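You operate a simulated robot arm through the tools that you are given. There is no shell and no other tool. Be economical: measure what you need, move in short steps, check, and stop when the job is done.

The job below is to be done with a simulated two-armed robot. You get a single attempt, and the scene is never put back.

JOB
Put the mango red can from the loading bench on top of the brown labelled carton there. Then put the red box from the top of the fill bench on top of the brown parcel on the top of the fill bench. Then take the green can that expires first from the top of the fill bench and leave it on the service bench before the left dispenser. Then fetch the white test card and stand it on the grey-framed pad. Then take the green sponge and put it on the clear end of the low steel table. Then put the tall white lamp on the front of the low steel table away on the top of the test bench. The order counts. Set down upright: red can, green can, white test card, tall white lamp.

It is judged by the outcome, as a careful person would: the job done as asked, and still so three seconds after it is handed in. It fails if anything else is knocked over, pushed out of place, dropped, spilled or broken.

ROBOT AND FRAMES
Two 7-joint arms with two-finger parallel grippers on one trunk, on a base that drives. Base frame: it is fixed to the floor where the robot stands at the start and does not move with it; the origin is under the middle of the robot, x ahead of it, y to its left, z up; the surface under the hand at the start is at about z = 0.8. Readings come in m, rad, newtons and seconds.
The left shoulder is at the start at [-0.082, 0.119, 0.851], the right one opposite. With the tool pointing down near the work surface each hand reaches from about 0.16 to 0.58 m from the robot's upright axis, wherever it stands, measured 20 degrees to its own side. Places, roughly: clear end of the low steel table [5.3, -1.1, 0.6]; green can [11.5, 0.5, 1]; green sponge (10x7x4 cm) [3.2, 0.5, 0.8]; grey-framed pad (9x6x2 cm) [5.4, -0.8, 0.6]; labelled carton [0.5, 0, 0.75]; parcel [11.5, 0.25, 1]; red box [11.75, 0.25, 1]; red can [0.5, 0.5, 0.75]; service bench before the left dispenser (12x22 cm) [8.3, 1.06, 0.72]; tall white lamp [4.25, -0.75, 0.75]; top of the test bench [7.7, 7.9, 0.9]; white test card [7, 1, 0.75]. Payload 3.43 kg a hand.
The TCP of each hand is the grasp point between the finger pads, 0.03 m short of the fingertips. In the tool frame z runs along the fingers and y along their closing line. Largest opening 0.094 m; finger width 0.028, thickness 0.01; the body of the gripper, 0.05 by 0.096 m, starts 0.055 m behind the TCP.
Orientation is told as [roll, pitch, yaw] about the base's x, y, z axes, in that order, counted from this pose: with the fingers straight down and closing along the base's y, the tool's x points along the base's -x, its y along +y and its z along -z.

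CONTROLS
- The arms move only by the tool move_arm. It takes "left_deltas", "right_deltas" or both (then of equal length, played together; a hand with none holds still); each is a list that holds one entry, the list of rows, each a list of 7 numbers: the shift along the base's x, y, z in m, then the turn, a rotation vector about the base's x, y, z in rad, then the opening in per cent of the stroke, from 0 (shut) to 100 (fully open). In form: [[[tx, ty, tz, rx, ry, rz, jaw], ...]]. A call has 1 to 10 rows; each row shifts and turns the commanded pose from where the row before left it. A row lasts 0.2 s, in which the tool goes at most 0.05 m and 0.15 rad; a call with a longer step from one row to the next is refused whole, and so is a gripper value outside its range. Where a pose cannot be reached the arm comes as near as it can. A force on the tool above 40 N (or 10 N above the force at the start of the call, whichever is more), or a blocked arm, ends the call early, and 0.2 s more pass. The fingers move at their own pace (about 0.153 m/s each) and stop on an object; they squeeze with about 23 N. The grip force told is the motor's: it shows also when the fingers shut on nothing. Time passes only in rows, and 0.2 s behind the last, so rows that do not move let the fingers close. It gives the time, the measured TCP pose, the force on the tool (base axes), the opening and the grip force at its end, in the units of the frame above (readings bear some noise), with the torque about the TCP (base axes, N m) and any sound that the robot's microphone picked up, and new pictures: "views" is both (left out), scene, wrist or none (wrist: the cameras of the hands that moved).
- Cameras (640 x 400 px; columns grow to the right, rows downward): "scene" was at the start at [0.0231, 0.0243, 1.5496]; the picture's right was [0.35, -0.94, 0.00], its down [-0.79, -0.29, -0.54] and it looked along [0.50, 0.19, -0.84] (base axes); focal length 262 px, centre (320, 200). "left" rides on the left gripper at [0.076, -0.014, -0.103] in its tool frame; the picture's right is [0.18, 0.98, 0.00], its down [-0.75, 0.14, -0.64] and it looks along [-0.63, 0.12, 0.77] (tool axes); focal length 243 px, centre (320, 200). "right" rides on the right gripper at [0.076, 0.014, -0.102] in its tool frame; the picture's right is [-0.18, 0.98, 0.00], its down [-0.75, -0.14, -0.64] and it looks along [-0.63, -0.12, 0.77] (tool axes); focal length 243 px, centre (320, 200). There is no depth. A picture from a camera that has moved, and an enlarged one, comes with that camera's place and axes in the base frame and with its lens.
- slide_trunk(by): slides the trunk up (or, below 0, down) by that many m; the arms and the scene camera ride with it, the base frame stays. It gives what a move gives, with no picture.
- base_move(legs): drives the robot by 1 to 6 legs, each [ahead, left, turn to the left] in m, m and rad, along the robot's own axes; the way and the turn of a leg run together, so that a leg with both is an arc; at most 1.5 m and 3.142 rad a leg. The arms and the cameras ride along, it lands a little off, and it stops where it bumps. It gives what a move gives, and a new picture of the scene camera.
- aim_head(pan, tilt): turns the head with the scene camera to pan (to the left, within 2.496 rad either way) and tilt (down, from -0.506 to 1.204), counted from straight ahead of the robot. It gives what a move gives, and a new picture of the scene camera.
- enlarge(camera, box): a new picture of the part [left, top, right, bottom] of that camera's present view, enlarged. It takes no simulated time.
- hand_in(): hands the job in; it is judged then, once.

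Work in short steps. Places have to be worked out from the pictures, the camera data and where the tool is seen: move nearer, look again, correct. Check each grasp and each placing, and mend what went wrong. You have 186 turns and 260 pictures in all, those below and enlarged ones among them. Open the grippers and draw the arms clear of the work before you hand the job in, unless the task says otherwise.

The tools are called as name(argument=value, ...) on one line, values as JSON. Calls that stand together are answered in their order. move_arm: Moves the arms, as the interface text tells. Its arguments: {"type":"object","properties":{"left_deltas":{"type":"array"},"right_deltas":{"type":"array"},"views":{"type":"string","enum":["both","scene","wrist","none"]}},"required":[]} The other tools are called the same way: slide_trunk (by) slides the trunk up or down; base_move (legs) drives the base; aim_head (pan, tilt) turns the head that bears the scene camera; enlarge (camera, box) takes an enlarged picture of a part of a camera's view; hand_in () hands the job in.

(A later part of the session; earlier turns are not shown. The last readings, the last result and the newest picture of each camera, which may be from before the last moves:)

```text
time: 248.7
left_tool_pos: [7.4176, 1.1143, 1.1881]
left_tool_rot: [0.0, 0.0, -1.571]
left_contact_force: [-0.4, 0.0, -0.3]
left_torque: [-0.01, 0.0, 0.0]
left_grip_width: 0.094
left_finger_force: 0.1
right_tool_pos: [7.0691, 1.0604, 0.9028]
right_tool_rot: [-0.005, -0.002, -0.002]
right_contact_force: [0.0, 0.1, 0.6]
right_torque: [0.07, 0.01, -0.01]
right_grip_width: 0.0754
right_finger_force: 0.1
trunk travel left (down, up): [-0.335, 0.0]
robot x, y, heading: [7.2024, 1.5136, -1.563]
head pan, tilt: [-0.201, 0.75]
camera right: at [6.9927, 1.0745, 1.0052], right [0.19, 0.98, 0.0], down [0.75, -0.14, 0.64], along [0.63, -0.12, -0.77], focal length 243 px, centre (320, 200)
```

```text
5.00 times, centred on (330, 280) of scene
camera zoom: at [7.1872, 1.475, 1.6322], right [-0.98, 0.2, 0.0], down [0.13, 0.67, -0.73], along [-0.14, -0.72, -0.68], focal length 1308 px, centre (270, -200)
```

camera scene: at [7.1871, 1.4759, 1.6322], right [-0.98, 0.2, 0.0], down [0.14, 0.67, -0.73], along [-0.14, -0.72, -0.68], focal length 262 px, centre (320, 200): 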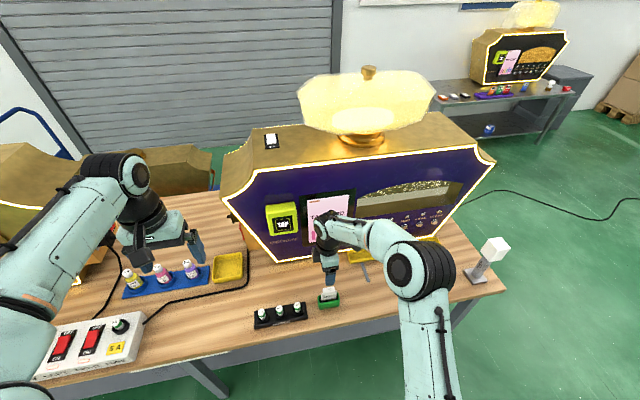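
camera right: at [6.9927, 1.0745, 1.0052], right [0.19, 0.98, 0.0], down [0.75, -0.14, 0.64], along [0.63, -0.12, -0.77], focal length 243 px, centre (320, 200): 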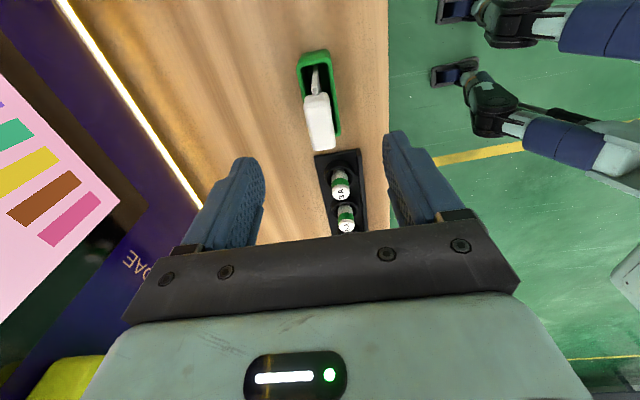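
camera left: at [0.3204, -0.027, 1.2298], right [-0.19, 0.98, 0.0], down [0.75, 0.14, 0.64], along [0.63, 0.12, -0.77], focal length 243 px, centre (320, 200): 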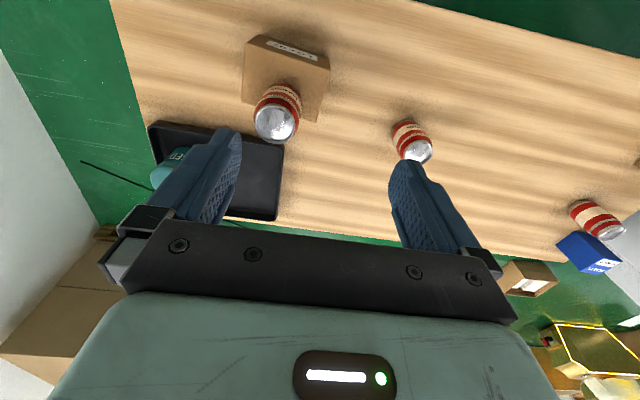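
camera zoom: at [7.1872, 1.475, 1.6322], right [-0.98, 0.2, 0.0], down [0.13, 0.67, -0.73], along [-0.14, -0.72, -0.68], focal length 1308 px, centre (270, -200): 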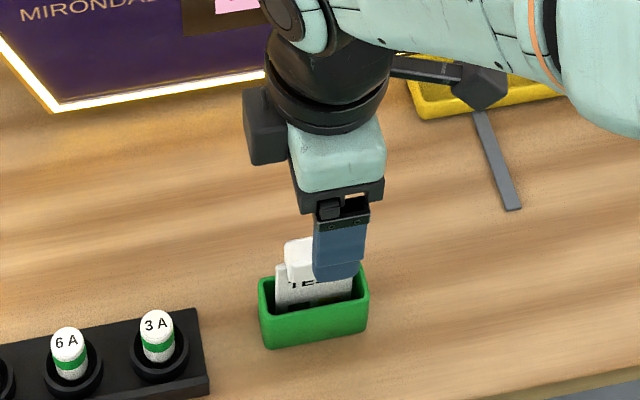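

Centred (handle ≈[7.065,1.059]). Descend to z 0.818 and close.

move_arm(right_deltas=[[[-0.002, -0.001, -0.03, 0, 0, 0, 80], [-0.001, 0, -0.03, 0, 0, 0, 80], [0, 0, -0.025, 0, 0, 0, 80], [0, 0, 0, 0, 0, 0, 80], [0, 0, 0, 0, 0, 0, 5], [0, 0, 0, 0, 0, 0, 5], [0, 0, 0, 0, 0, 0, 5]]], views="wrist")

enlarge(camera="scene", box=[290, 240, 370, 320])

```text
time: 250.3
left_tool_pos: [7.417, 1.1154, 1.1881]
left_tool_rot: [0.0, -0.002, -1.57]
left_contact_force: [-1.1, 0.1, 0.0]
left_torque: [0.0, -0.01, -0.02]
left_grip_width: 0.094
left_finger_force: 0.0
right_tool_pos: [7.0664, 1.0611, 0.8162]
right_tool_rot: [-0.005, -0.003, -0.004]
right_contact_force: [-0.3, 0.1, -0.5]
right_torque: [0.01, 0.0, 0.02]
right_grip_width: 0.0237
right_finger_force: 23.2
trunk travel left (down, up): [-0.335, 0.0]
robot x, y, heading: [7.2006, 1.512, -1.564]
head pan, tilt: [-0.201, 0.75]
camera right: at [6.9894, 1.0761, 0.9186], right [0.19, 0.98, 0.0], down [0.75, -0.14, 0.64], along [0.63, -0.12, -0.77], focal length 243 px, centre (320, 200)
```

right: 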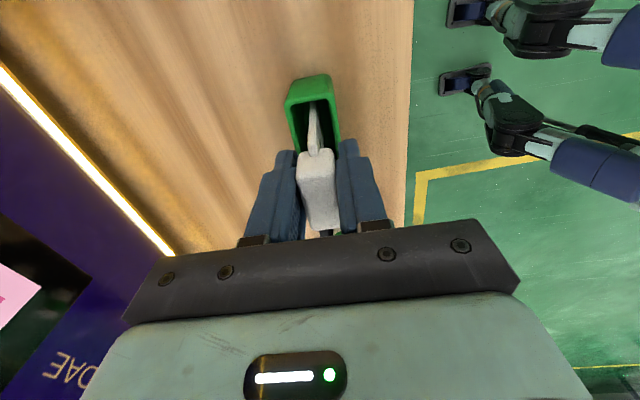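

```text
5.00 times, centred on (330, 280) of scene
camera zoom: at [7.1871, 1.4757, 1.6322], right [-0.98, 0.2, 0.0], down [0.14, 0.67, -0.73], along [-0.14, -0.72, -0.68], focal length 1308 px, centre (270, -200)
```

zoom: 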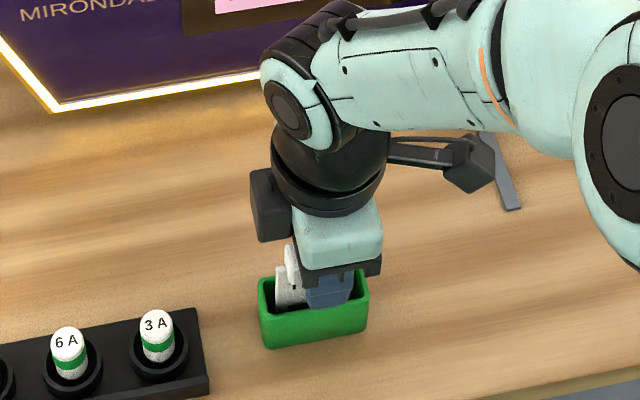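

Handle gripped (0.024 wide). Pull it straight up slowly.

move_arm(right_deltas=[[[0, 0, 0.015, 0, 0, 0, 5], [0, 0, 0.025, 0, 0, 0, 5], [0, 0, 0.03, 0, 0, 0, 5], [0, 0, 0.04, 0, 0, 0, 5], [0, 0, 0.045, 0, 0, 0, 5], [0, 0, 0.045, 0, 0, 0, 5], [0, 0.02, 0.04, 0, 0, 0, 5]]], views="both")

enlarge(camera="scene", box=[270, 200, 400, 320])

```text
time: 251.9
left_tool_pos: [7.4178, 1.1153, 1.1882]
left_tool_rot: [0.002, 0.0, -1.571]
left_contact_force: [0.0, 1.6, 0.5]
left_torque: [-0.01, -0.01, 0.01]
left_grip_width: 0.0938
left_finger_force: 0.1
right_tool_pos: [7.0667, 1.0806, 1.0586]
right_tool_rot: [-0.003, -0.002, -0.004]
right_contact_force: [-0.1, 0.0, -1.1]
right_torque: [0.01, 0.0, 0.01]
right_grip_width: 0.0235
right_finger_force: 22.9
trunk travel left (down, up): [-0.335, 0.0]
robot x, y, heading: [7.1998, 1.5133, -1.566]
head pan, tilt: [-0.201, 0.75]
camera scene: at [7.1871, 1.477, 1.6322], right [-0.98, 0.2, 0.0], down [0.14, 0.67, -0.73], along [-0.14, -0.72, -0.68], focal length 262 px, centre (320, 200)
camera right: at [6.9904, 1.095, 1.1603], right [0.19, 0.98, 0.0], down [0.75, -0.14, 0.64], along [0.63, -0.12, -0.77], focal length 243 px, centre (320, 200)
```

scene: 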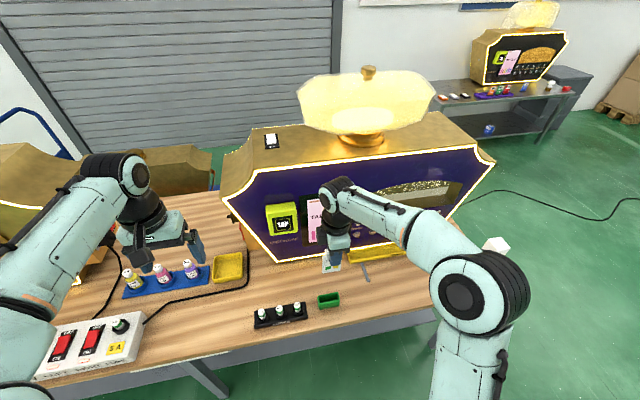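
right: 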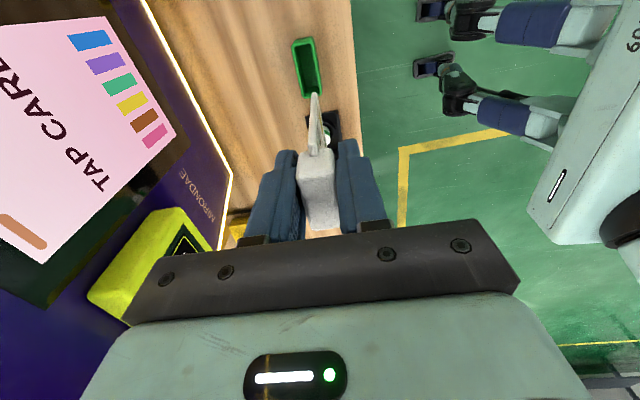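

```text
3.33 times, centred on (335, 260) of scene
camera zoom: at [7.1871, 1.477, 1.6322], right [-0.98, 0.2, 0.0], down [0.14, 0.67, -0.73], along [-0.14, -0.72, -0.68], focal length 872 px, centre (270, 0)
```

zoom: 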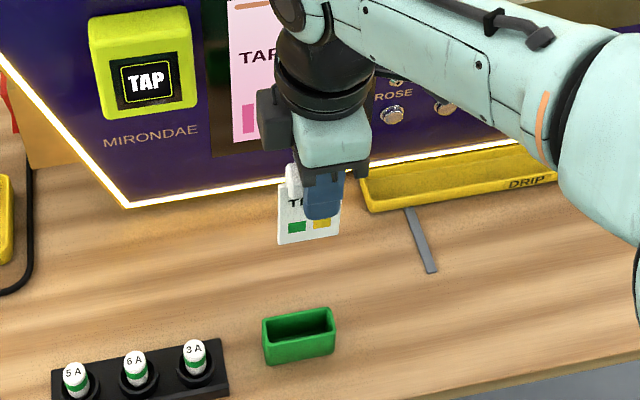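

Card is out and hangs straight. Tuck the hand up, back off, strafe to x≈5.6 and look at the low steel table.

move_arm(right_deltas=[[[0.01, 0.035, 0.03, 0, 0, 0, 5], [0.01, 0.035, 0.03, 0, 0, 0, 5], [0.01, 0.035, 0.02, 0, 0, 0, 5]]], views="none")

base_move(legs=[[-0.2, 0, 0], [0, -1.4, 0], [0, -0.2, 0]])

aim_head(pan=0, tilt=0.4)

```text
time: 252.7
left_tool_pos: [7.4179, 1.1146, 1.1879]
left_tool_rot: [0.0, -0.001, -1.57]
left_contact_force: [-0.4, 0.6, 0.8]
left_torque: [0.0, -0.01, 0.01]
left_grip_width: 0.0942
left_finger_force: 0.0
right_tool_pos: [7.0959, 1.1884, 1.1372]
right_tool_rot: [-0.003, 0.001, -0.001]
right_contact_force: [-0.4, -0.6, 0.0]
right_torque: [-0.01, 0.03, -0.02]
right_grip_width: 0.0238
right_finger_force: 23.2
trunk travel left (down, up): [-0.335, 0.0]
robot x, y, heading: [7.2019, 1.5124, -1.569]
head pan, tilt: [-0.201, 0.75]
```

```text
time: 268.2
left_tool_pos: [5.8429, 1.2964, 1.1884]
left_tool_rot: [0.0, -0.001, -1.545]
left_contact_force: [-0.3, 0.3, -0.1]
left_torque: [0.04, 0.0, 0.01]
left_grip_width: 0.0943
left_finger_force: 0.1
right_tool_pos: [5.5199, 1.3609, 1.136]
right_tool_rot: [-0.004, -0.001, 0.023]
right_contact_force: [-0.9, 0.3, 0.2]
right_torque: [0.01, -0.01, 0.01]
right_grip_width: 0.0234
right_finger_force: 22.8
trunk travel left (down, up): [-0.335, 0.0]
robot x, y, heading: [5.6187, 1.6901, -1.543]
head pan, tilt: [-0.201, 0.75]
camera scene: at [5.6035, 1.6518, 1.6322], right [-0.98, 0.17, 0.0], down [0.12, 0.67, -0.73], along [-0.13, -0.72, -0.68], focal length 262 px, centre (320, 200)
```

scene: 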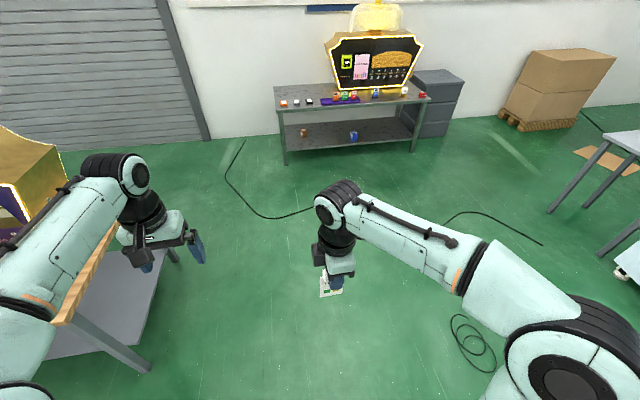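

```text
time: 269.0
left_tool_pos: [5.8443, 1.2971, 1.1887]
left_tool_rot: [0.0, 0.0, -1.546]
left_contact_force: [-0.1, 0.2, 0.1]
left_torque: [0.03, -0.02, -0.02]
left_grip_width: 0.094
left_finger_force: 0.0
right_tool_pos: [5.5189, 1.361, 1.1374]
right_tool_rot: [-0.005, -0.001, 0.023]
right_contact_force: [0.9, 1.2, -0.8]
right_torque: [0.04, -0.03, -0.04]
right_grip_width: 0.0236
right_finger_force: 22.9
trunk travel left (down, up): [-0.335, 0.0]
robot x, y, heading: [5.6152, 1.6866, -1.544]
head pan, tilt: [0.0, 0.4]
camera scene: at [5.6204, 1.6408, 1.6632], right [-1.0, -0.03, 0.0], down [-0.01, 0.39, -0.92], along [0.02, -0.92, -0.39], focal length 262 px, centre (320, 200)
```

scene: 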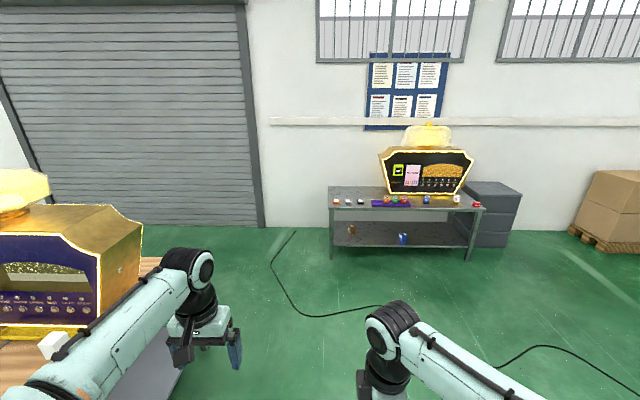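

base_move(legs=[[0, 0, -0.027], [1.45, 0, 0], [0.1, -0.15, 0]])

aim_head(pan=-0.2, tilt=0.6)

```text
time: 278.1
left_tool_pos: [5.7105, -0.2558, 1.1886]
left_tool_rot: [-0.001, -0.001, -1.551]
left_contact_force: [-0.2, -0.1, -0.1]
left_torque: [-0.02, 0.0, -0.02]
left_grip_width: 0.094
left_finger_force: 0.1
right_tool_pos: [5.3861, -0.1897, 1.137]
right_tool_rot: [-0.002, -0.001, 0.017]
right_contact_force: [0.0, 0.4, 0.5]
right_torque: [-0.01, 0.02, 0.0]
right_grip_width: 0.0238
right_finger_force: 22.8
trunk travel left (down, up): [-0.335, 0.0]
robot x, y, heading: [5.4859, 0.1383, -1.551]
head pan, tilt: [0.0, 0.4]
camera scene: at [5.4891, 0.0894, 1.6632], right [-1.0, -0.02, 0.0], down [-0.01, 0.39, -0.92], along [0.02, -0.92, -0.39], focal length 262 px, centre (320, 200)
```

scene: 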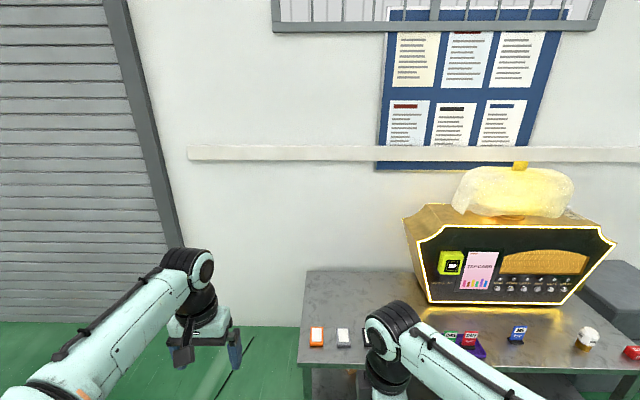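

```text
time: 278.9
left_tool_pos: [5.7102, -0.2562, 1.1872]
left_tool_rot: [0.0, -0.003, -1.55]
left_contact_force: [0.9, -0.2, -0.1]
left_torque: [0.05, 0.01, -0.03]
left_grip_width: 0.0936
left_finger_force: 0.1
right_tool_pos: [5.3863, -0.1899, 1.1374]
right_tool_rot: [-0.002, -0.003, 0.017]
right_contact_force: [-0.4, 0.4, 0.1]
right_torque: [0.01, -0.04, 0.01]
right_grip_width: 0.0234
right_finger_force: 23.0
trunk travel left (down, up): [-0.335, 0.0]
robot x, y, heading: [5.4858, 0.1356, -1.547]
head pan, tilt: [-0.201, 0.6]
camera scene: at [5.4714, 0.0948, 1.6451], right [-0.98, 0.18, 0.0], down [0.1, 0.56, -0.83], along [-0.15, -0.81, -0.56], focal length 262 px, centre (320, 200)
```

scene: 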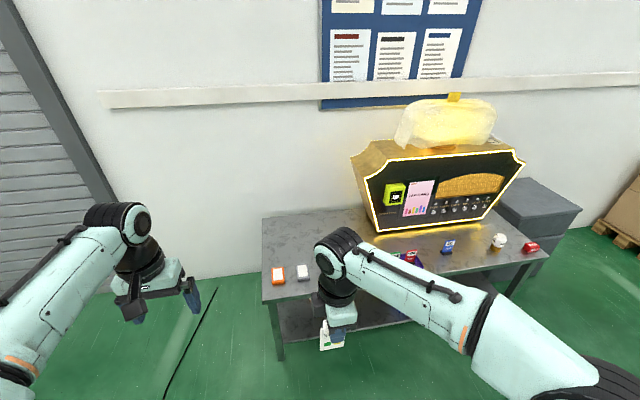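

Three framed pads: orange, grey, and black. Enlarge them and the right end.

enlarge(camera="scene", box=[250, 200, 400, 310])

enlarge(camera="scene", box=[400, 210, 560, 300])

```text
3.64 times, centred on (325, 255) of scene
camera zoom: at [5.4714, 0.0948, 1.6451], right [-0.98, 0.18, 0.0], down [0.1, 0.56, -0.83], along [-0.15, -0.81, -0.56], focal length 952 px, centre (302, 0)
```

zoom: 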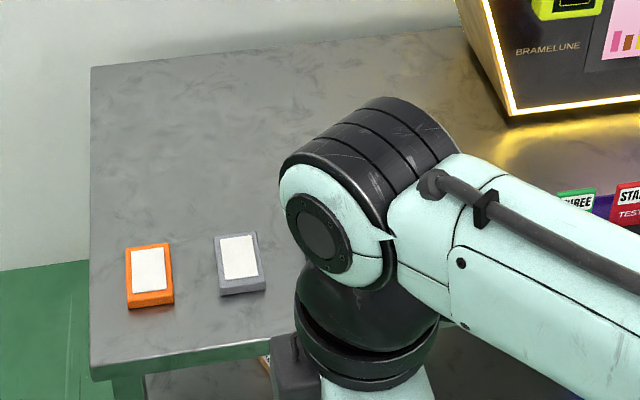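

```text
4.00 times, centred on (480, 255) of scene
camera zoom: at [5.4714, 0.0948, 1.6451], right [-0.98, 0.18, 0.0], down [0.1, 0.56, -0.83], along [-0.15, -0.81, -0.56], focal length 1047 px, centre (-320, -20)
```

zoom: 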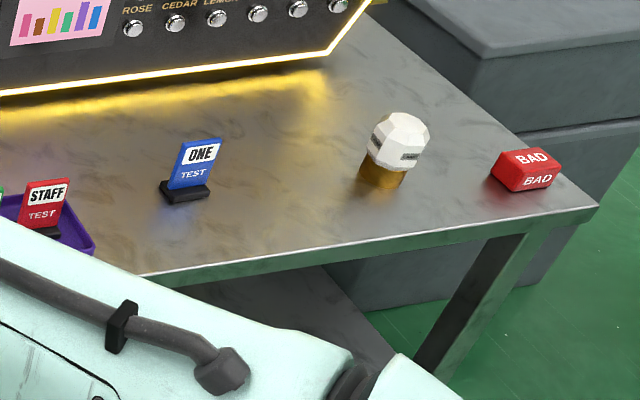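

Grey pad ≈[5.395,-0.78], long side along y. Drive up, lower the trunk 0.2 and turn the wrist back to natural so the card lies along the pad's length.

base_move(legs=[[0, 0, -0.022], [0.42, 0, 0]])

move_arm(right_deltas=[[[0, 0, 0, 0, 0, -0.15, 5], [0, 0, 0, 0, 0, -0.15, 5], [0, 0, 0, 0, 0, -0.15, 5], [0, 0, 0, 0, 0, -0.15, 5], [0, 0, 0, 0, 0, -0.15, 5], [0, 0, 0, 0, 0, -0.15, 5], [0, 0, 0, 0, 0, -0.15, 5], [0, 0, 0, 0, 0, -0.15, 5], [0, 0, 0, 0, 0, -0.15, 5], [0, 0, 0, 0, 0, -0.15, 5]]], views="none")

slide_trunk(by=-0.2)

aim_head(pan=-0.1, tilt=0.9)

```text
time: 281.8
left_tool_pos: [5.7041, -0.6828, 1.1876]
left_tool_rot: [0.0, -0.002, -1.57]
left_contact_force: [-0.4, -0.2, 0.2]
left_torque: [-0.01, 0.02, 0.02]
left_grip_width: 0.094
left_finger_force: 0.2
right_tool_pos: [5.3816, -0.6096, 1.1369]
right_tool_rot: [-0.004, -0.002, -0.001]
right_contact_force: [0.1, -0.3, -0.6]
right_torque: [-0.03, 0.01, 0.01]
right_grip_width: 0.0235
right_finger_force: 22.9
trunk travel left (down, up): [-0.335, 0.0]
robot x, y, heading: [5.4833, -0.2868, -1.564]
head pan, tilt: [-0.201, 0.6]
camera scene: at [5.4711, -0.3281, 1.6449], right [-0.98, 0.2, 0.0], down [0.11, 0.55, -0.83], along [-0.16, -0.81, -0.56], focal length 262 px, centre (320, 200)
```

scene: 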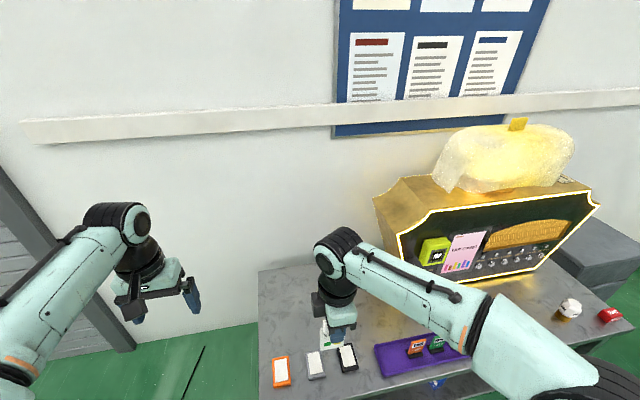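

```text
time: 284.0
left_tool_pos: [5.7047, -0.6837, 1.1879]
left_tool_rot: [-0.001, -0.002, -1.569]
left_contact_force: [0.3, -0.7, 1.2]
left_torque: [0.01, -0.02, 0.04]
left_grip_width: 0.0941
left_finger_force: 0.0
right_tool_pos: [5.3809, -0.6103, 1.1378]
right_tool_rot: [-0.004, 0.0, -1.504]
right_contact_force: [-0.6, 0.6, 0.0]
right_torque: [0.0, -0.03, 0.0]
right_grip_width: 0.0238
right_finger_force: 22.6
trunk travel left (down, up): [-0.335, 0.0]
robot x, y, heading: [5.4884, -0.2846, -1.572]
head pan, tilt: [-0.201, 0.6]
```

```text
time: 286.2
left_tool_pos: [5.703, -0.6829, 0.9873]
left_tool_rot: [0.001, -0.002, -1.569]
left_contact_force: [-0.4, -0.6, -0.3]
left_torque: [-0.01, 0.0, 0.01]
left_grip_width: 0.0942
left_finger_force: 0.1
right_tool_pos: [5.381, -0.6116, 0.9374]
right_tool_rot: [-0.005, -0.002, -1.5]
right_contact_force: [0.5, 0.0, -0.5]
right_torque: [-0.01, 0.02, 0.01]
right_grip_width: 0.0238
right_finger_force: 22.8
trunk travel left (down, up): [-0.135, 0.2]
robot x, y, heading: [5.4894, -0.2863, -1.569]
head pan, tilt: [-0.201, 0.6]
```

```text
time: 287.0
left_tool_pos: [5.704, -0.6827, 0.9879]
left_tool_rot: [0.0, 0.0, -1.57]
left_contact_force: [-0.4, 0.8, -0.1]
left_torque: [-0.01, 0.0, 0.0]
left_grip_width: 0.0941
left_finger_force: 0.0
right_tool_pos: [5.3808, -0.6119, 0.9371]
right_tool_rot: [-0.004, -0.002, -1.5]
right_contact_force: [0.3, -0.4, -0.7]
right_torque: [0.05, 0.0, -0.03]
right_grip_width: 0.0236
right_finger_force: 23.6
trunk travel left (down, up): [-0.135, 0.2]
robot x, y, heading: [5.4852, -0.2869, -1.57]
head pan, tilt: [-0.099, 0.901]
camera scene: at [5.4812, -0.3288, 1.4172], right [-1.0, 0.1, 0.0], down [0.08, 0.78, -0.62], along [-0.06, -0.62, -0.78], focal length 262 px, centre (320, 200)
```

scene: 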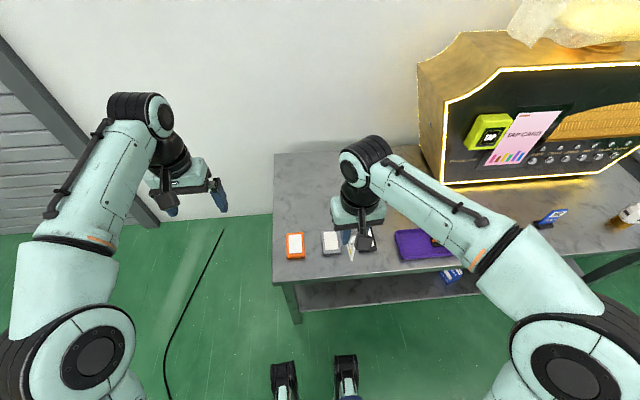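

enlarge(camera="scene", box=[270, 200, 400, 280])

enlarge(camera="right", box=[0, 0, 640, 400])

```text
4.92 times, centred on (335, 240) of scene
camera zoom: at [5.4812, -0.3288, 1.4172], right [-1.0, 0.1, 0.0], down [0.08, 0.78, -0.62], along [-0.06, -0.62, -0.78], focal length 1288 px, centre (246, 3)
```

zoom: 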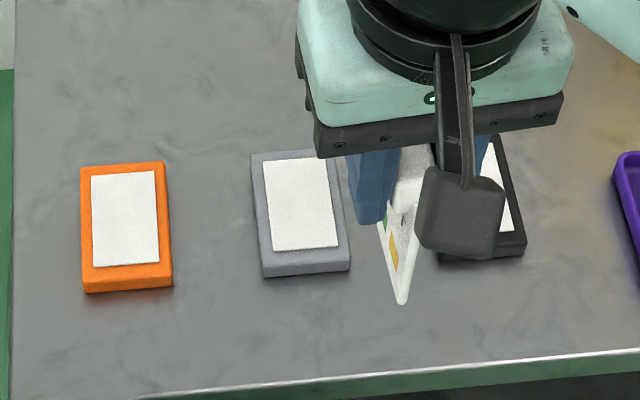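

```text
1.00 times, centred on (320, 200) of right (not enlarged: the box is as wide or as high as the picture)
camera zoom: at [5.39, -0.5348, 1.0394], right [0.99, -0.11, 0.0], down [-0.09, -0.76, 0.64], along [-0.08, -0.64, -0.77], focal length 243 px, centre (320, 200)
```

zoom: 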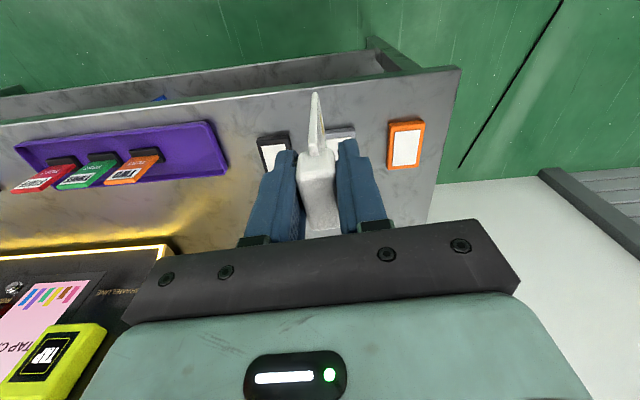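

Pad top centre ≈[5.398,-0.771,0.631], aligned with y. Bring the card above it with yaw trimmed to -1.57.

move_arm(right_deltas=[[[0.004, -0.04, 0, 0, 0, -0.035, 5], [0.004, -0.04, 0, 0, 0, -0.035, 5], [0.004, -0.04, -0.02, 0, 0, 0, 5], [0.005, -0.039, -0.025, 0, 0, 0, 5], [0, 0, -0.04, 0, 0, 0, 5], [0, 0, -0.04, 0, 0, 0, 5], [0, 0, 0, 0, 0, 0, 5]]], views="both")

enlarge(camera="scene", box=[270, 180, 400, 280])

```text
time: 288.6
left_tool_pos: [5.7033, -0.684, 0.9898]
left_tool_rot: [-0.001, 0.0, -1.571]
left_contact_force: [0.1, 0.1, -0.2]
left_torque: [0.01, 0.02, 0.06]
left_grip_width: 0.0941
left_finger_force: 0.1
right_tool_pos: [5.3983, -0.7695, 0.8101]
right_tool_rot: [-0.003, 0.0, -1.571]
right_contact_force: [1.5, 0.0, 0.0]
right_torque: [-0.02, -0.01, 0.01]
right_grip_width: 0.0236
right_finger_force: 23.0
trunk travel left (down, up): [-0.135, 0.2]
robot x, y, heading: [5.4897, -0.2847, -1.57]
head pan, tilt: [-0.099, 0.901]
camera scene: at [5.4813, -0.3285, 1.4172], right [-1.0, 0.1, 0.0], down [0.08, 0.78, -0.62], along [-0.06, -0.62, -0.78], focal length 262 px, centre (320, 200)
camera right: at [5.4122, -0.6933, 0.9128], right [0.98, -0.18, 0.0], down [-0.14, -0.75, 0.64], along [-0.12, -0.63, -0.77], focal length 243 px, centre (320, 200)
```

scene: 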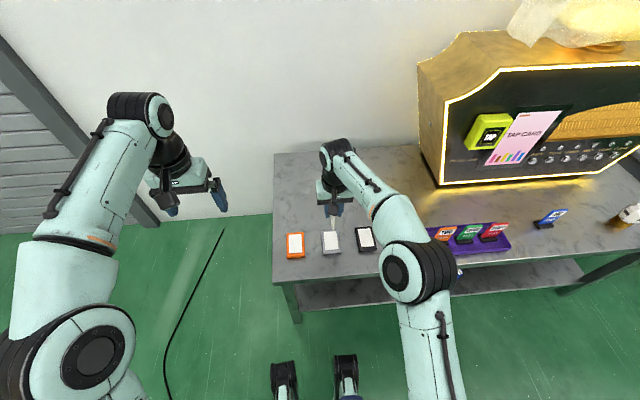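
right: 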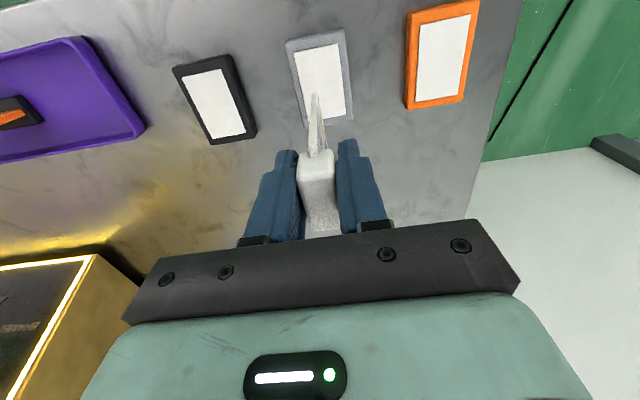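

```text
4.00 times, centred on (335, 230) of scene
camera zoom: at [5.4813, -0.3285, 1.4172], right [-1.0, 0.1, 0.0], down [0.08, 0.78, -0.62], along [-0.06, -0.62, -0.78], focal length 1047 px, centre (260, 80)
```

zoom: 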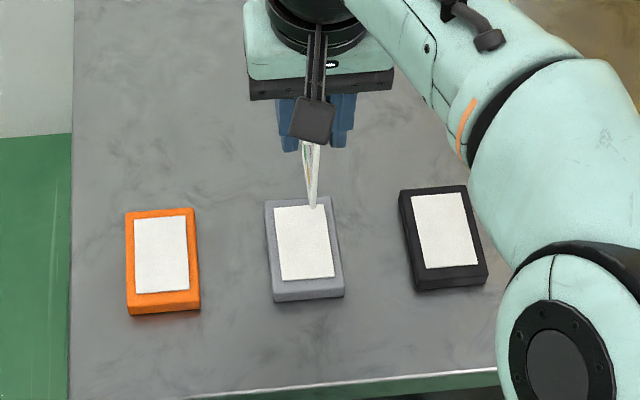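

Shift slightly (+0.008 y) and descend carefully.

move_arm(right_deltas=[[[0.002, 0.008, -0.02, 0, 0, 0, 5], [0, 0, -0.015, 0, 0, 0, 5], [0, 0, -0.01, 0, 0, 0, 5], [0, 0, -0.008, 0, 0, 0, 5], [0, 0, 0, 0, 0, 0, 5]]], views="both")

enlarge(camera="scene", box=[300, 190, 370, 270])

```text
time: 289.8
left_tool_pos: [5.7037, -0.6831, 0.988]
left_tool_rot: [0.0, -0.002, -1.57]
left_contact_force: [-0.9, 0.1, -0.5]
left_torque: [0.04, -0.03, -0.01]
left_grip_width: 0.0942
left_finger_force: 0.1
right_tool_pos: [5.4017, -0.7619, 0.7599]
right_tool_rot: [-0.002, -0.001, -1.57]
right_contact_force: [0.1, -0.4, -1.2]
right_torque: [-0.01, -0.02, -0.01]
right_grip_width: 0.0241
right_finger_force: 22.3
trunk travel left (down, up): [-0.135, 0.2]
robot x, y, heading: [5.4859, -0.2845, -1.568]
head pan, tilt: [-0.099, 0.901]
camera scene: at [5.4813, -0.3287, 1.4172], right [-1.0, 0.1, 0.0], down [0.08, 0.78, -0.62], along [-0.06, -0.62, -0.78], focal length 262 px, centre (320, 200)
camera right: at [5.4151, -0.6859, 0.8614], right [0.98, -0.18, 0.0], down [-0.14, -0.75, 0.64], along [-0.12, -0.63, -0.77], focal length 243 px, centre (320, 200)
```

scene: 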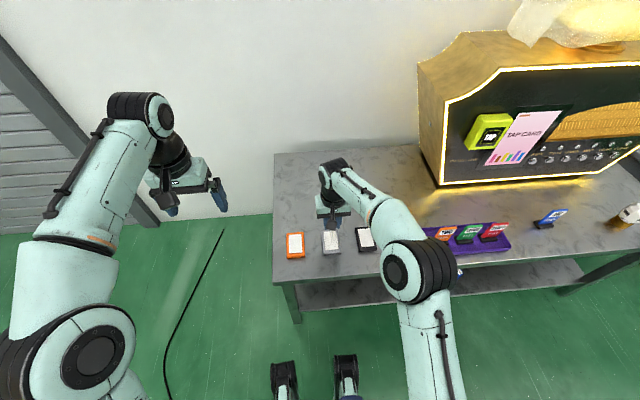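
right: 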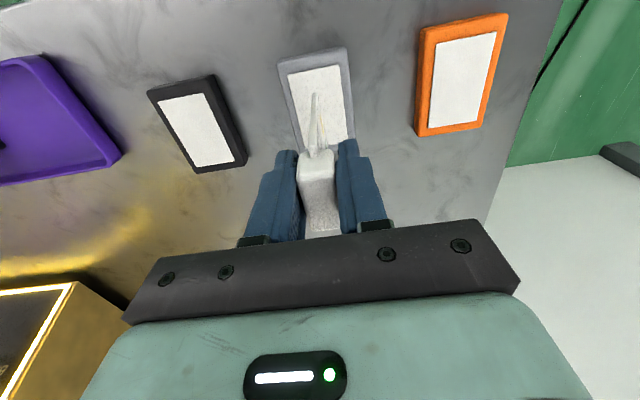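

```text
5.00 times, centred on (335, 230) of scene
camera zoom: at [5.4813, -0.3287, 1.4172], right [-1.0, 0.1, 0.0], down [0.08, 0.78, -0.62], along [-0.06, -0.62, -0.78], focal length 1308 px, centre (245, 50)
```

zoom: 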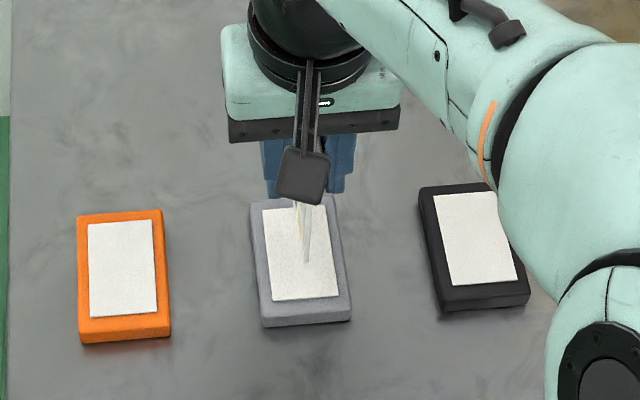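

Card tip over pad; continue down in small steps until contact.

move_arm(right_deltas=[[[0, 0, -0.01, 0, 0, 0, 5], [0, 0, -0.008, 0, 0, 0, 5], [0, 0, -0.006, 0, 0, 0, 5], [0, 0, -0.005, 0, 0, 0, 5], [0, 0, 0, 0, 0, 0, 5]]], views="none")

```text
time: 291.0
left_tool_pos: [5.704, -0.6818, 0.9881]
left_tool_rot: [-0.001, 0.0, -1.57]
left_contact_force: [-0.5, 0.0, -0.3]
left_torque: [-0.02, -0.03, 0.0]
left_grip_width: 0.0942
left_finger_force: 0.1
right_tool_pos: [5.3977, -0.7621, 0.7317]
right_tool_rot: [-0.003, -0.005, -1.571]
right_contact_force: [-1.2, 0.0, 14.7]
right_torque: [0.19, 0.07, -0.01]
right_grip_width: 0.0234
right_finger_force: 22.5
trunk travel left (down, up): [-0.135, 0.2]
robot x, y, heading: [5.4854, -0.284, -1.565]
head pan, tilt: [-0.099, 0.901]
```

Contact (14.7 N at TCP z 0.732). Inspect before release.

enlarge(camera="scene", box=[300, 190, 370, 270])

enlarge(camera="right", box=[230, 30, 400, 240])

```text
5.00 times, centred on (335, 230) of scene
camera zoom: at [5.4814, -0.3275, 1.4173], right [-1.0, 0.1, 0.0], down [0.08, 0.78, -0.62], along [-0.06, -0.62, -0.78], focal length 1308 px, centre (245, 50)
```

zoom: 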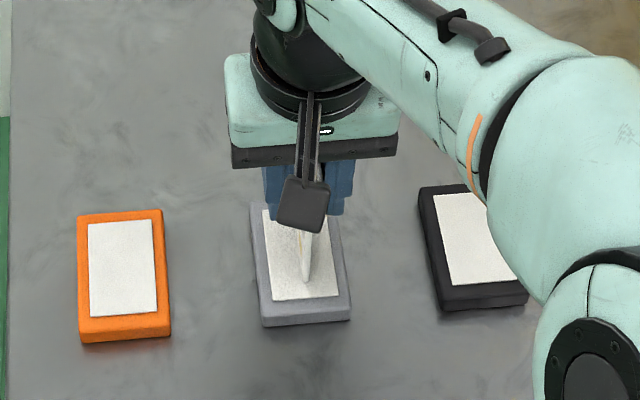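

```text
1.90 times, centred on (315, 135) of right
camera zoom: at [5.4135, -0.6862, 0.8333], right [0.98, -0.18, 0.0], down [-0.14, -0.75, 0.65], along [-0.12, -0.64, -0.76], focal length 462 px, centre (330, 324)
```

zoom: 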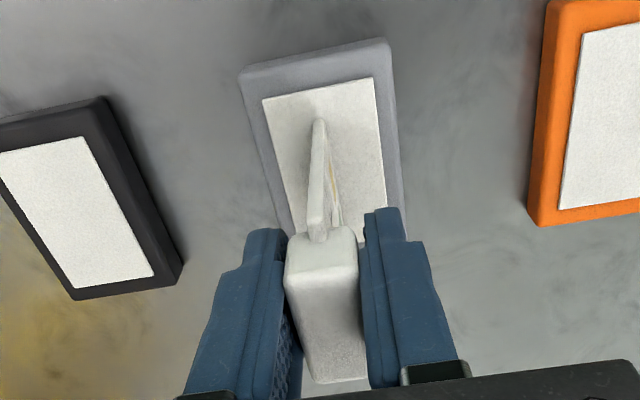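

Well centred. Ease 3 mm so the force almost vanishes, and check.

move_arm(right_deltas=[[[0, 0, 0.003, 0, 0, 0, 5], [0, 0, 0, 0, 0, 0, 5]]], views="none")

```text
time: 291.6
left_tool_pos: [5.7044, -0.6835, 0.9881]
left_tool_rot: [-0.001, -0.004, -1.567]
left_contact_force: [-1.3, 0.3, 0.7]
left_torque: [0.01, 0.0, 0.0]
left_grip_width: 0.0939
left_finger_force: 0.0
right_tool_pos: [5.4003, -0.762, 0.7315]
right_tool_rot: [-0.005, 0.001, -1.572]
right_contact_force: [-0.2, -0.8, 2.3]
right_torque: [-0.13, 0.0, -0.03]
right_grip_width: 0.0236
right_finger_force: 22.7
trunk travel left (down, up): [-0.135, 0.2]
robot x, y, heading: [5.4836, -0.2901, -1.568]
head pan, tilt: [-0.099, 0.901]
```

Force 2.3 N. Open gently in steps, then watch.

move_arm(right_deltas=[[[0, 0, 0, 0, 0, 0, 26], [0, 0, 0, 0, 0, 0, 29], [0, 0, 0, 0, 0, 0, 33], [0, 0, 0, 0, 0, 0, 40], [0, 0, 0, 0, 0, 0, 50], [0, 0, 0, 0, 0, 0, 60]]], views="wrist")

enlarge(camera="scene", box=[300, 190, 370, 270])

```text
time: 293.0
left_tool_pos: [5.7045, -0.6829, 0.989]
left_tool_rot: [0.0, -0.002, -1.57]
left_contact_force: [0.1, -0.5, -1.0]
left_torque: [-0.01, 0.0, 0.04]
left_grip_width: 0.094
left_finger_force: 0.0
right_tool_pos: [5.4004, -0.7631, 0.7326]
right_tool_rot: [-0.003, -0.002, -1.572]
right_contact_force: [-0.3, -0.3, -0.1]
right_torque: [0.0, 0.01, -0.02]
right_grip_width: 0.0565
right_finger_force: 0.0
trunk travel left (down, up): [-0.135, 0.2]
robot x, y, heading: [5.4853, -0.2867, -1.57]
head pan, tilt: [-0.099, 0.901]
camera right: at [5.4141, -0.6865, 0.835], right [0.98, -0.18, 0.0], down [-0.14, -0.75, 0.64], along [-0.12, -0.63, -0.77], focal length 243 px, centre (320, 200)
```

right: 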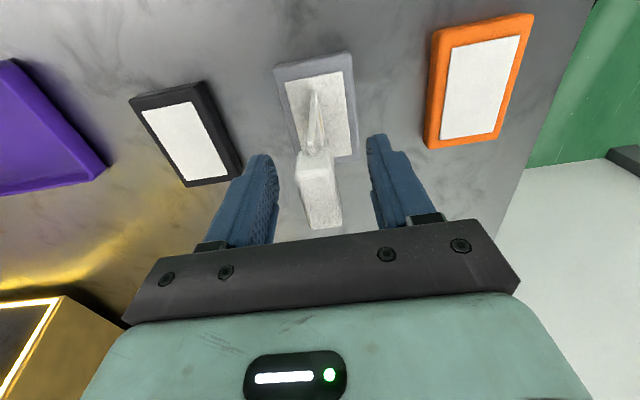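

```text
5.00 times, centred on (335, 230) of scene
camera zoom: at [5.4813, -0.3287, 1.4172], right [-1.0, 0.1, 0.0], down [0.08, 0.78, -0.62], along [-0.06, -0.62, -0.78], focal length 1308 px, centre (245, 50)
```

zoom: 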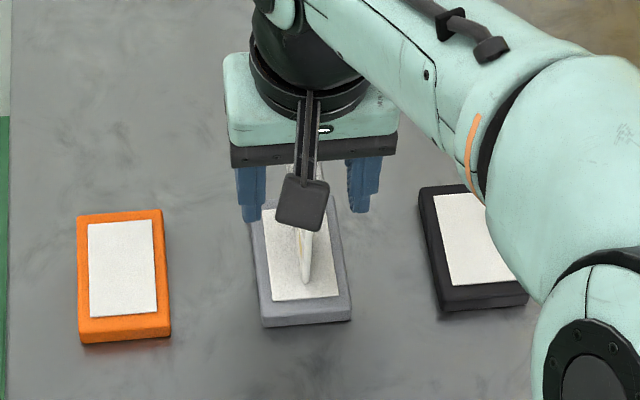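

The card stands on its own. Rise straight up gently and retract.

move_arm(right_deltas=[[[0, 0, 0.015, 0, 0, 0, 70], [0, 0, 0.025, 0, 0, 0, 70], [0, 0, 0.035, 0, 0, 0, 70], [0, 0, 0.045, 0, 0, 0, 70], [0, 0, 0.045, 0, 0, 0, 70], [0, 0.02, 0.045, 0, 0, 0, 70], [0, 0.035, 0.03, 0, 0, 0, 100], [0, 0.04, 0.0, 0, 0, 0, 100], [0, 0.04, 0.0, 0, 0, 0, 100]]], views="scene")

enlarge(camera="scene", box=[300, 190, 370, 270])

```text
time: 295.0
left_tool_pos: [5.7035, -0.6825, 0.9885]
left_tool_rot: [0.003, -0.003, -1.57]
left_contact_force: [0.2, 0.2, 0.3]
left_torque: [0.02, -0.02, 0.02]
left_grip_width: 0.0938
left_finger_force: 0.1
right_tool_pos: [5.4002, -0.6263, 0.9732]
right_tool_rot: [-0.005, -0.002, -1.573]
right_contact_force: [-1.1, -1.4, -0.4]
right_torque: [-0.02, 0.0, 0.02]
right_grip_width: 0.094
right_finger_force: 0.1
trunk travel left (down, up): [-0.135, 0.2]
robot x, y, heading: [5.4877, -0.282, -1.567]
head pan, tilt: [-0.099, 0.901]
camera scene: at [5.481, -0.3279, 1.4172], right [-1.0, 0.1, 0.0], down [0.08, 0.78, -0.62], along [-0.06, -0.62, -0.78], focal length 262 px, centre (320, 200)
```

scene: 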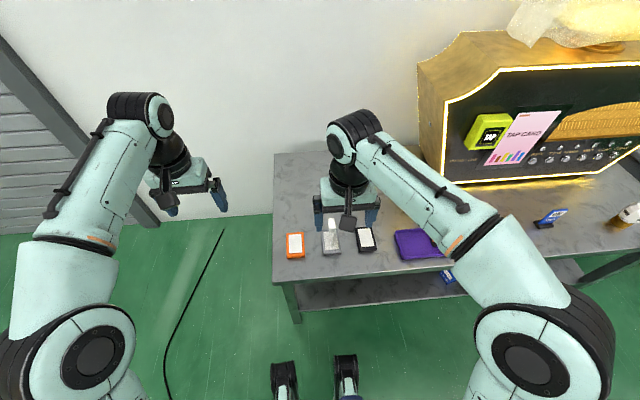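

```text
5.00 times, centred on (335, 230) of scene
camera zoom: at [5.481, -0.3279, 1.4172], right [-1.0, 0.1, 0.0], down [0.08, 0.78, -0.62], along [-0.06, -0.62, -0.78], focal length 1308 px, centre (245, 50)
```

zoom: 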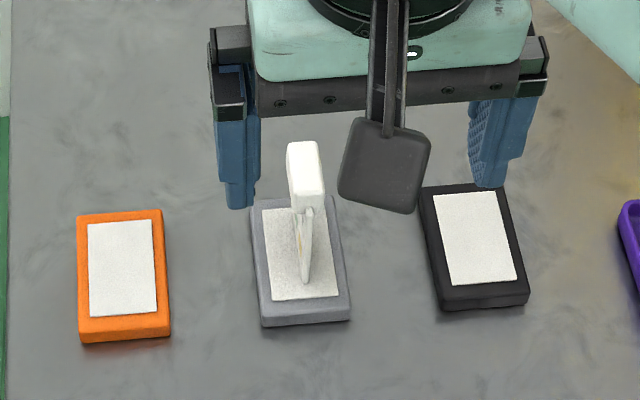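

The test card stands firmly. Next the sponge: raise the trunk, back off, turn to face +y and strafe toward the small table.

slide_trunk(by=0.2)

base_move(legs=[[-0.33, 0, 0], [0, 0, 3.13]])

aim_head(pan=0.5, tilt=0.5)

```text
time: 297.2
left_tool_pos: [5.7028, -0.6828, 1.1882]
left_tool_rot: [0.0, -0.002, -1.569]
left_contact_force: [-0.4, -1.1, -0.1]
left_torque: [0.0, -0.04, 0.0]
left_grip_width: 0.094
left_finger_force: 0.0
right_tool_pos: [5.3996, -0.6273, 1.1734]
right_tool_rot: [-0.004, -0.002, -1.571]
right_contact_force: [0.7, -0.1, 0.8]
right_torque: [-0.05, 0.0, -0.02]
right_grip_width: 0.0939
right_finger_force: 0.1
trunk travel left (down, up): [-0.335, 0.0]
robot x, y, heading: [5.4839, -0.2841, -1.568]
head pan, tilt: [-0.099, 0.901]
```

```text
time: 306.8
left_tool_pos: [5.253, 0.4286, 1.1875]
left_tool_rot: [0.0, -0.002, 1.611]
left_contact_force: [0.1, 0.3, -0.2]
left_torque: [-0.04, 0.01, -0.01]
left_grip_width: 0.0941
left_finger_force: 0.0
right_tool_pos: [5.5585, 0.385, 1.1738]
right_tool_rot: [-0.003, -0.002, 1.61]
right_contact_force: [0.5, -0.3, 0.2]
right_torque: [0.0, 0.04, 0.02]
right_grip_width: 0.0939
right_finger_force: 0.0
trunk travel left (down, up): [-0.335, 0.0]
robot x, y, heading: [5.4855, 0.0426, 1.612]
head pan, tilt: [-0.099, 0.901]
camera scene: at [5.4936, 0.0707, 1.6203], right [1.0, -0.06, 0.0], down [-0.05, -0.78, -0.62], along [0.04, 0.62, -0.78], focal length 262 px, centre (320, 200)
```

scene: 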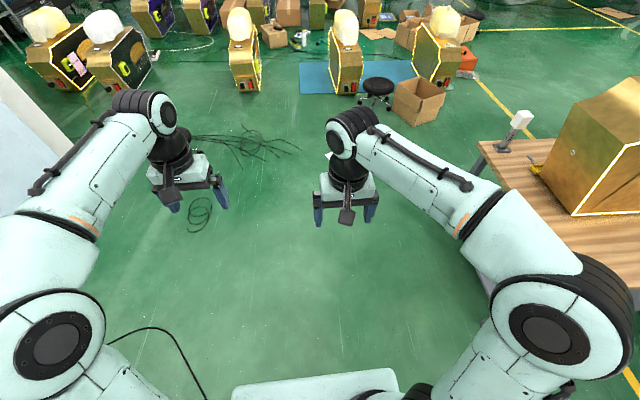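

```text
time: 307.8
left_tool_pos: [5.2529, 0.4292, 1.1883]
left_tool_rot: [0.0, -0.001, 1.611]
left_contact_force: [0.1, 0.4, 0.0]
left_torque: [0.02, 0.0, 0.01]
left_grip_width: 0.0942
left_finger_force: 0.1
right_tool_pos: [5.5583, 0.3836, 1.1721]
right_tool_rot: [-0.002, -0.001, 1.61]
right_contact_force: [0.5, 0.2, 0.1]
right_torque: [0.01, -0.03, 0.0]
right_grip_width: 0.094
right_finger_force: 0.0
trunk travel left (down, up): [-0.335, 0.0]
robot x, y, heading: [5.4856, 0.0415, 1.617]
head pan, tilt: [0.499, 0.499]
camera scene: at [5.4425, 0.0734, 1.6541], right [0.86, 0.51, 0.0], down [0.25, -0.41, -0.88], along [-0.45, 0.75, -0.48], focal length 262 px, centre (320, 200)
```

scene: 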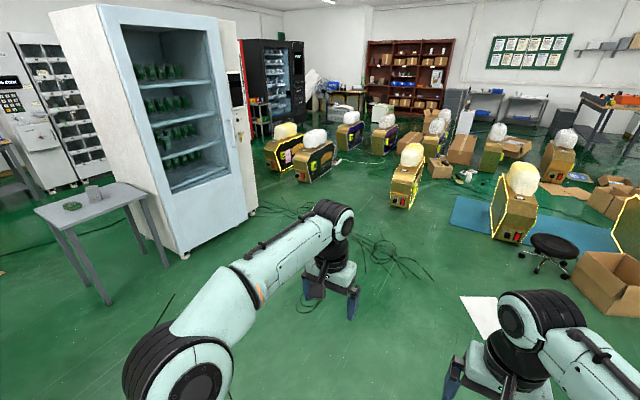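

base_move(legs=[[0, 0, -0.045], [0, 1.4, 0], [0, 0.62, 0]])

aim_head(pan=0.2, tilt=0.8)

```text
time: 326.1
left_tool_pos: [3.2636, 0.4562, 1.1885]
left_tool_rot: [0.002, -0.001, 1.553]
left_contact_force: [1.0, 0.3, 0.2]
left_torque: [-0.01, 0.0, 0.0]
left_grip_width: 0.0942
left_finger_force: 0.0
right_tool_pos: [3.565, 0.3941, 1.1729]
right_tool_rot: [-0.004, -0.001, 1.55]
right_contact_force: [0.4, 0.8, -0.1]
right_torque: [0.01, 0.01, 0.01]
right_grip_width: 0.0942
right_finger_force: 0.1
trunk travel left (down, up): [-0.335, 0.0]
robot x, y, heading: [3.4702, 0.0556, 1.552]
head pan, tilt: [0.499, 0.499]
camera scene: at [3.4317, 0.0906, 1.6541], right [0.89, 0.46, 0.0], down [0.22, -0.42, -0.88], along [-0.41, 0.78, -0.48], focal length 262 px, centre (320, 200)
```

scene: 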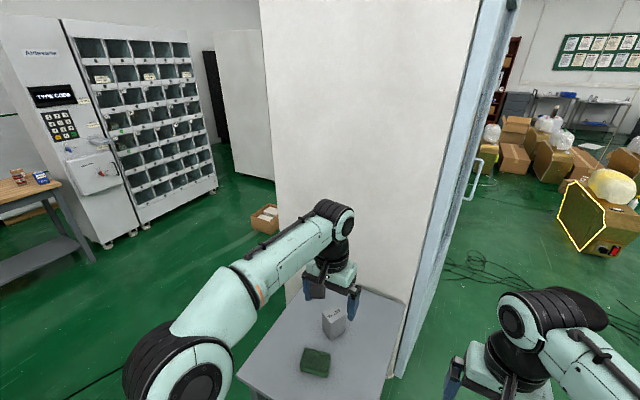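

```text
time: 326.9
left_tool_pos: [3.2639, 0.4549, 1.1881]
left_tool_rot: [0.0, -0.002, 1.553]
left_contact_force: [-0.9, 1.6, 0.0]
left_torque: [-0.01, 0.03, 0.02]
left_grip_width: 0.094
left_finger_force: 0.1
right_tool_pos: [3.5656, 0.3944, 1.1731]
right_tool_rot: [-0.003, -0.002, 1.552]
right_contact_force: [-0.1, 0.1, -0.9]
right_torque: [0.01, -0.01, -0.02]
right_grip_width: 0.0939
right_finger_force: 0.1
trunk travel left (down, up): [-0.335, 0.0]
robot x, y, heading: [3.4747, 0.0566, 1.553]
head pan, tilt: [0.201, 0.799]
camera scene: at [3.4591, 0.0893, 1.6282], right [0.98, 0.18, 0.0], down [0.13, -0.7, -0.7], along [-0.13, 0.69, -0.72], focal length 262 px, centre (320, 200)
```

scene: 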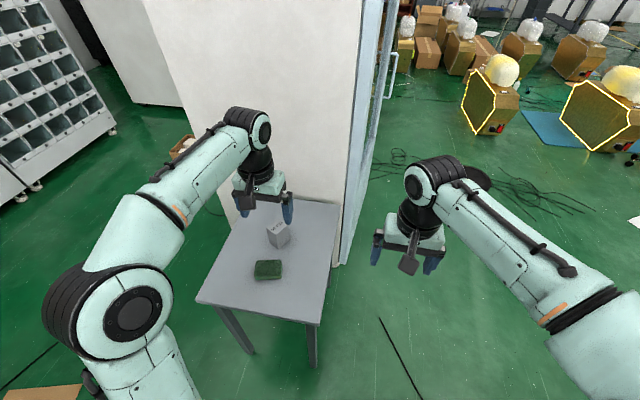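

enlarge(camera="scene", box=[230, 210, 320, 290])

enlarge(camera="left", box=[0, 0, 640, 400])

```text
5.00 times, centred on (275, 250) of scene
camera zoom: at [3.4591, 0.0893, 1.6282], right [0.98, 0.18, 0.0], down [0.13, -0.7, -0.7], along [-0.13, 0.69, -0.72], focal length 1308 px, centre (545, -50)
```

zoom: 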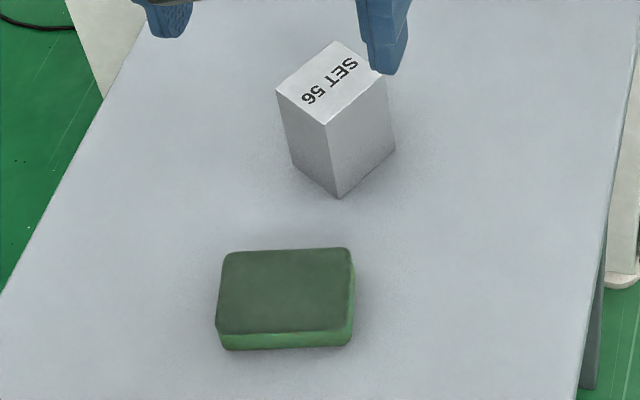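

```text
1.00 times, centred on (320, 200) of left (not enlarged: the box is as wide or as high as the picture)
camera zoom: at [3.2769, 0.3812, 1.2896], right [-0.99, -0.17, 0.0], down [-0.13, 0.76, 0.64], along [-0.11, 0.63, -0.77], focal length 243 px, centre (320, 200)
```

zoom: 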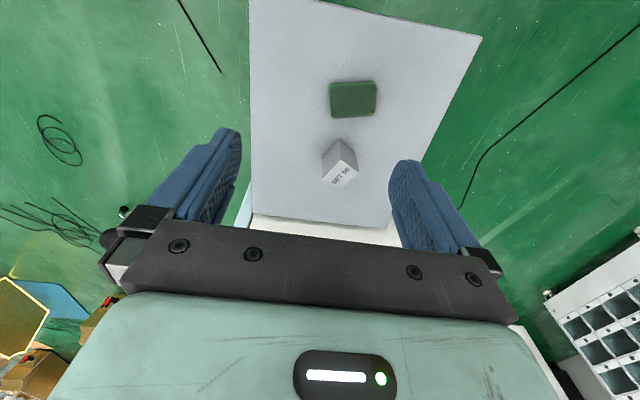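

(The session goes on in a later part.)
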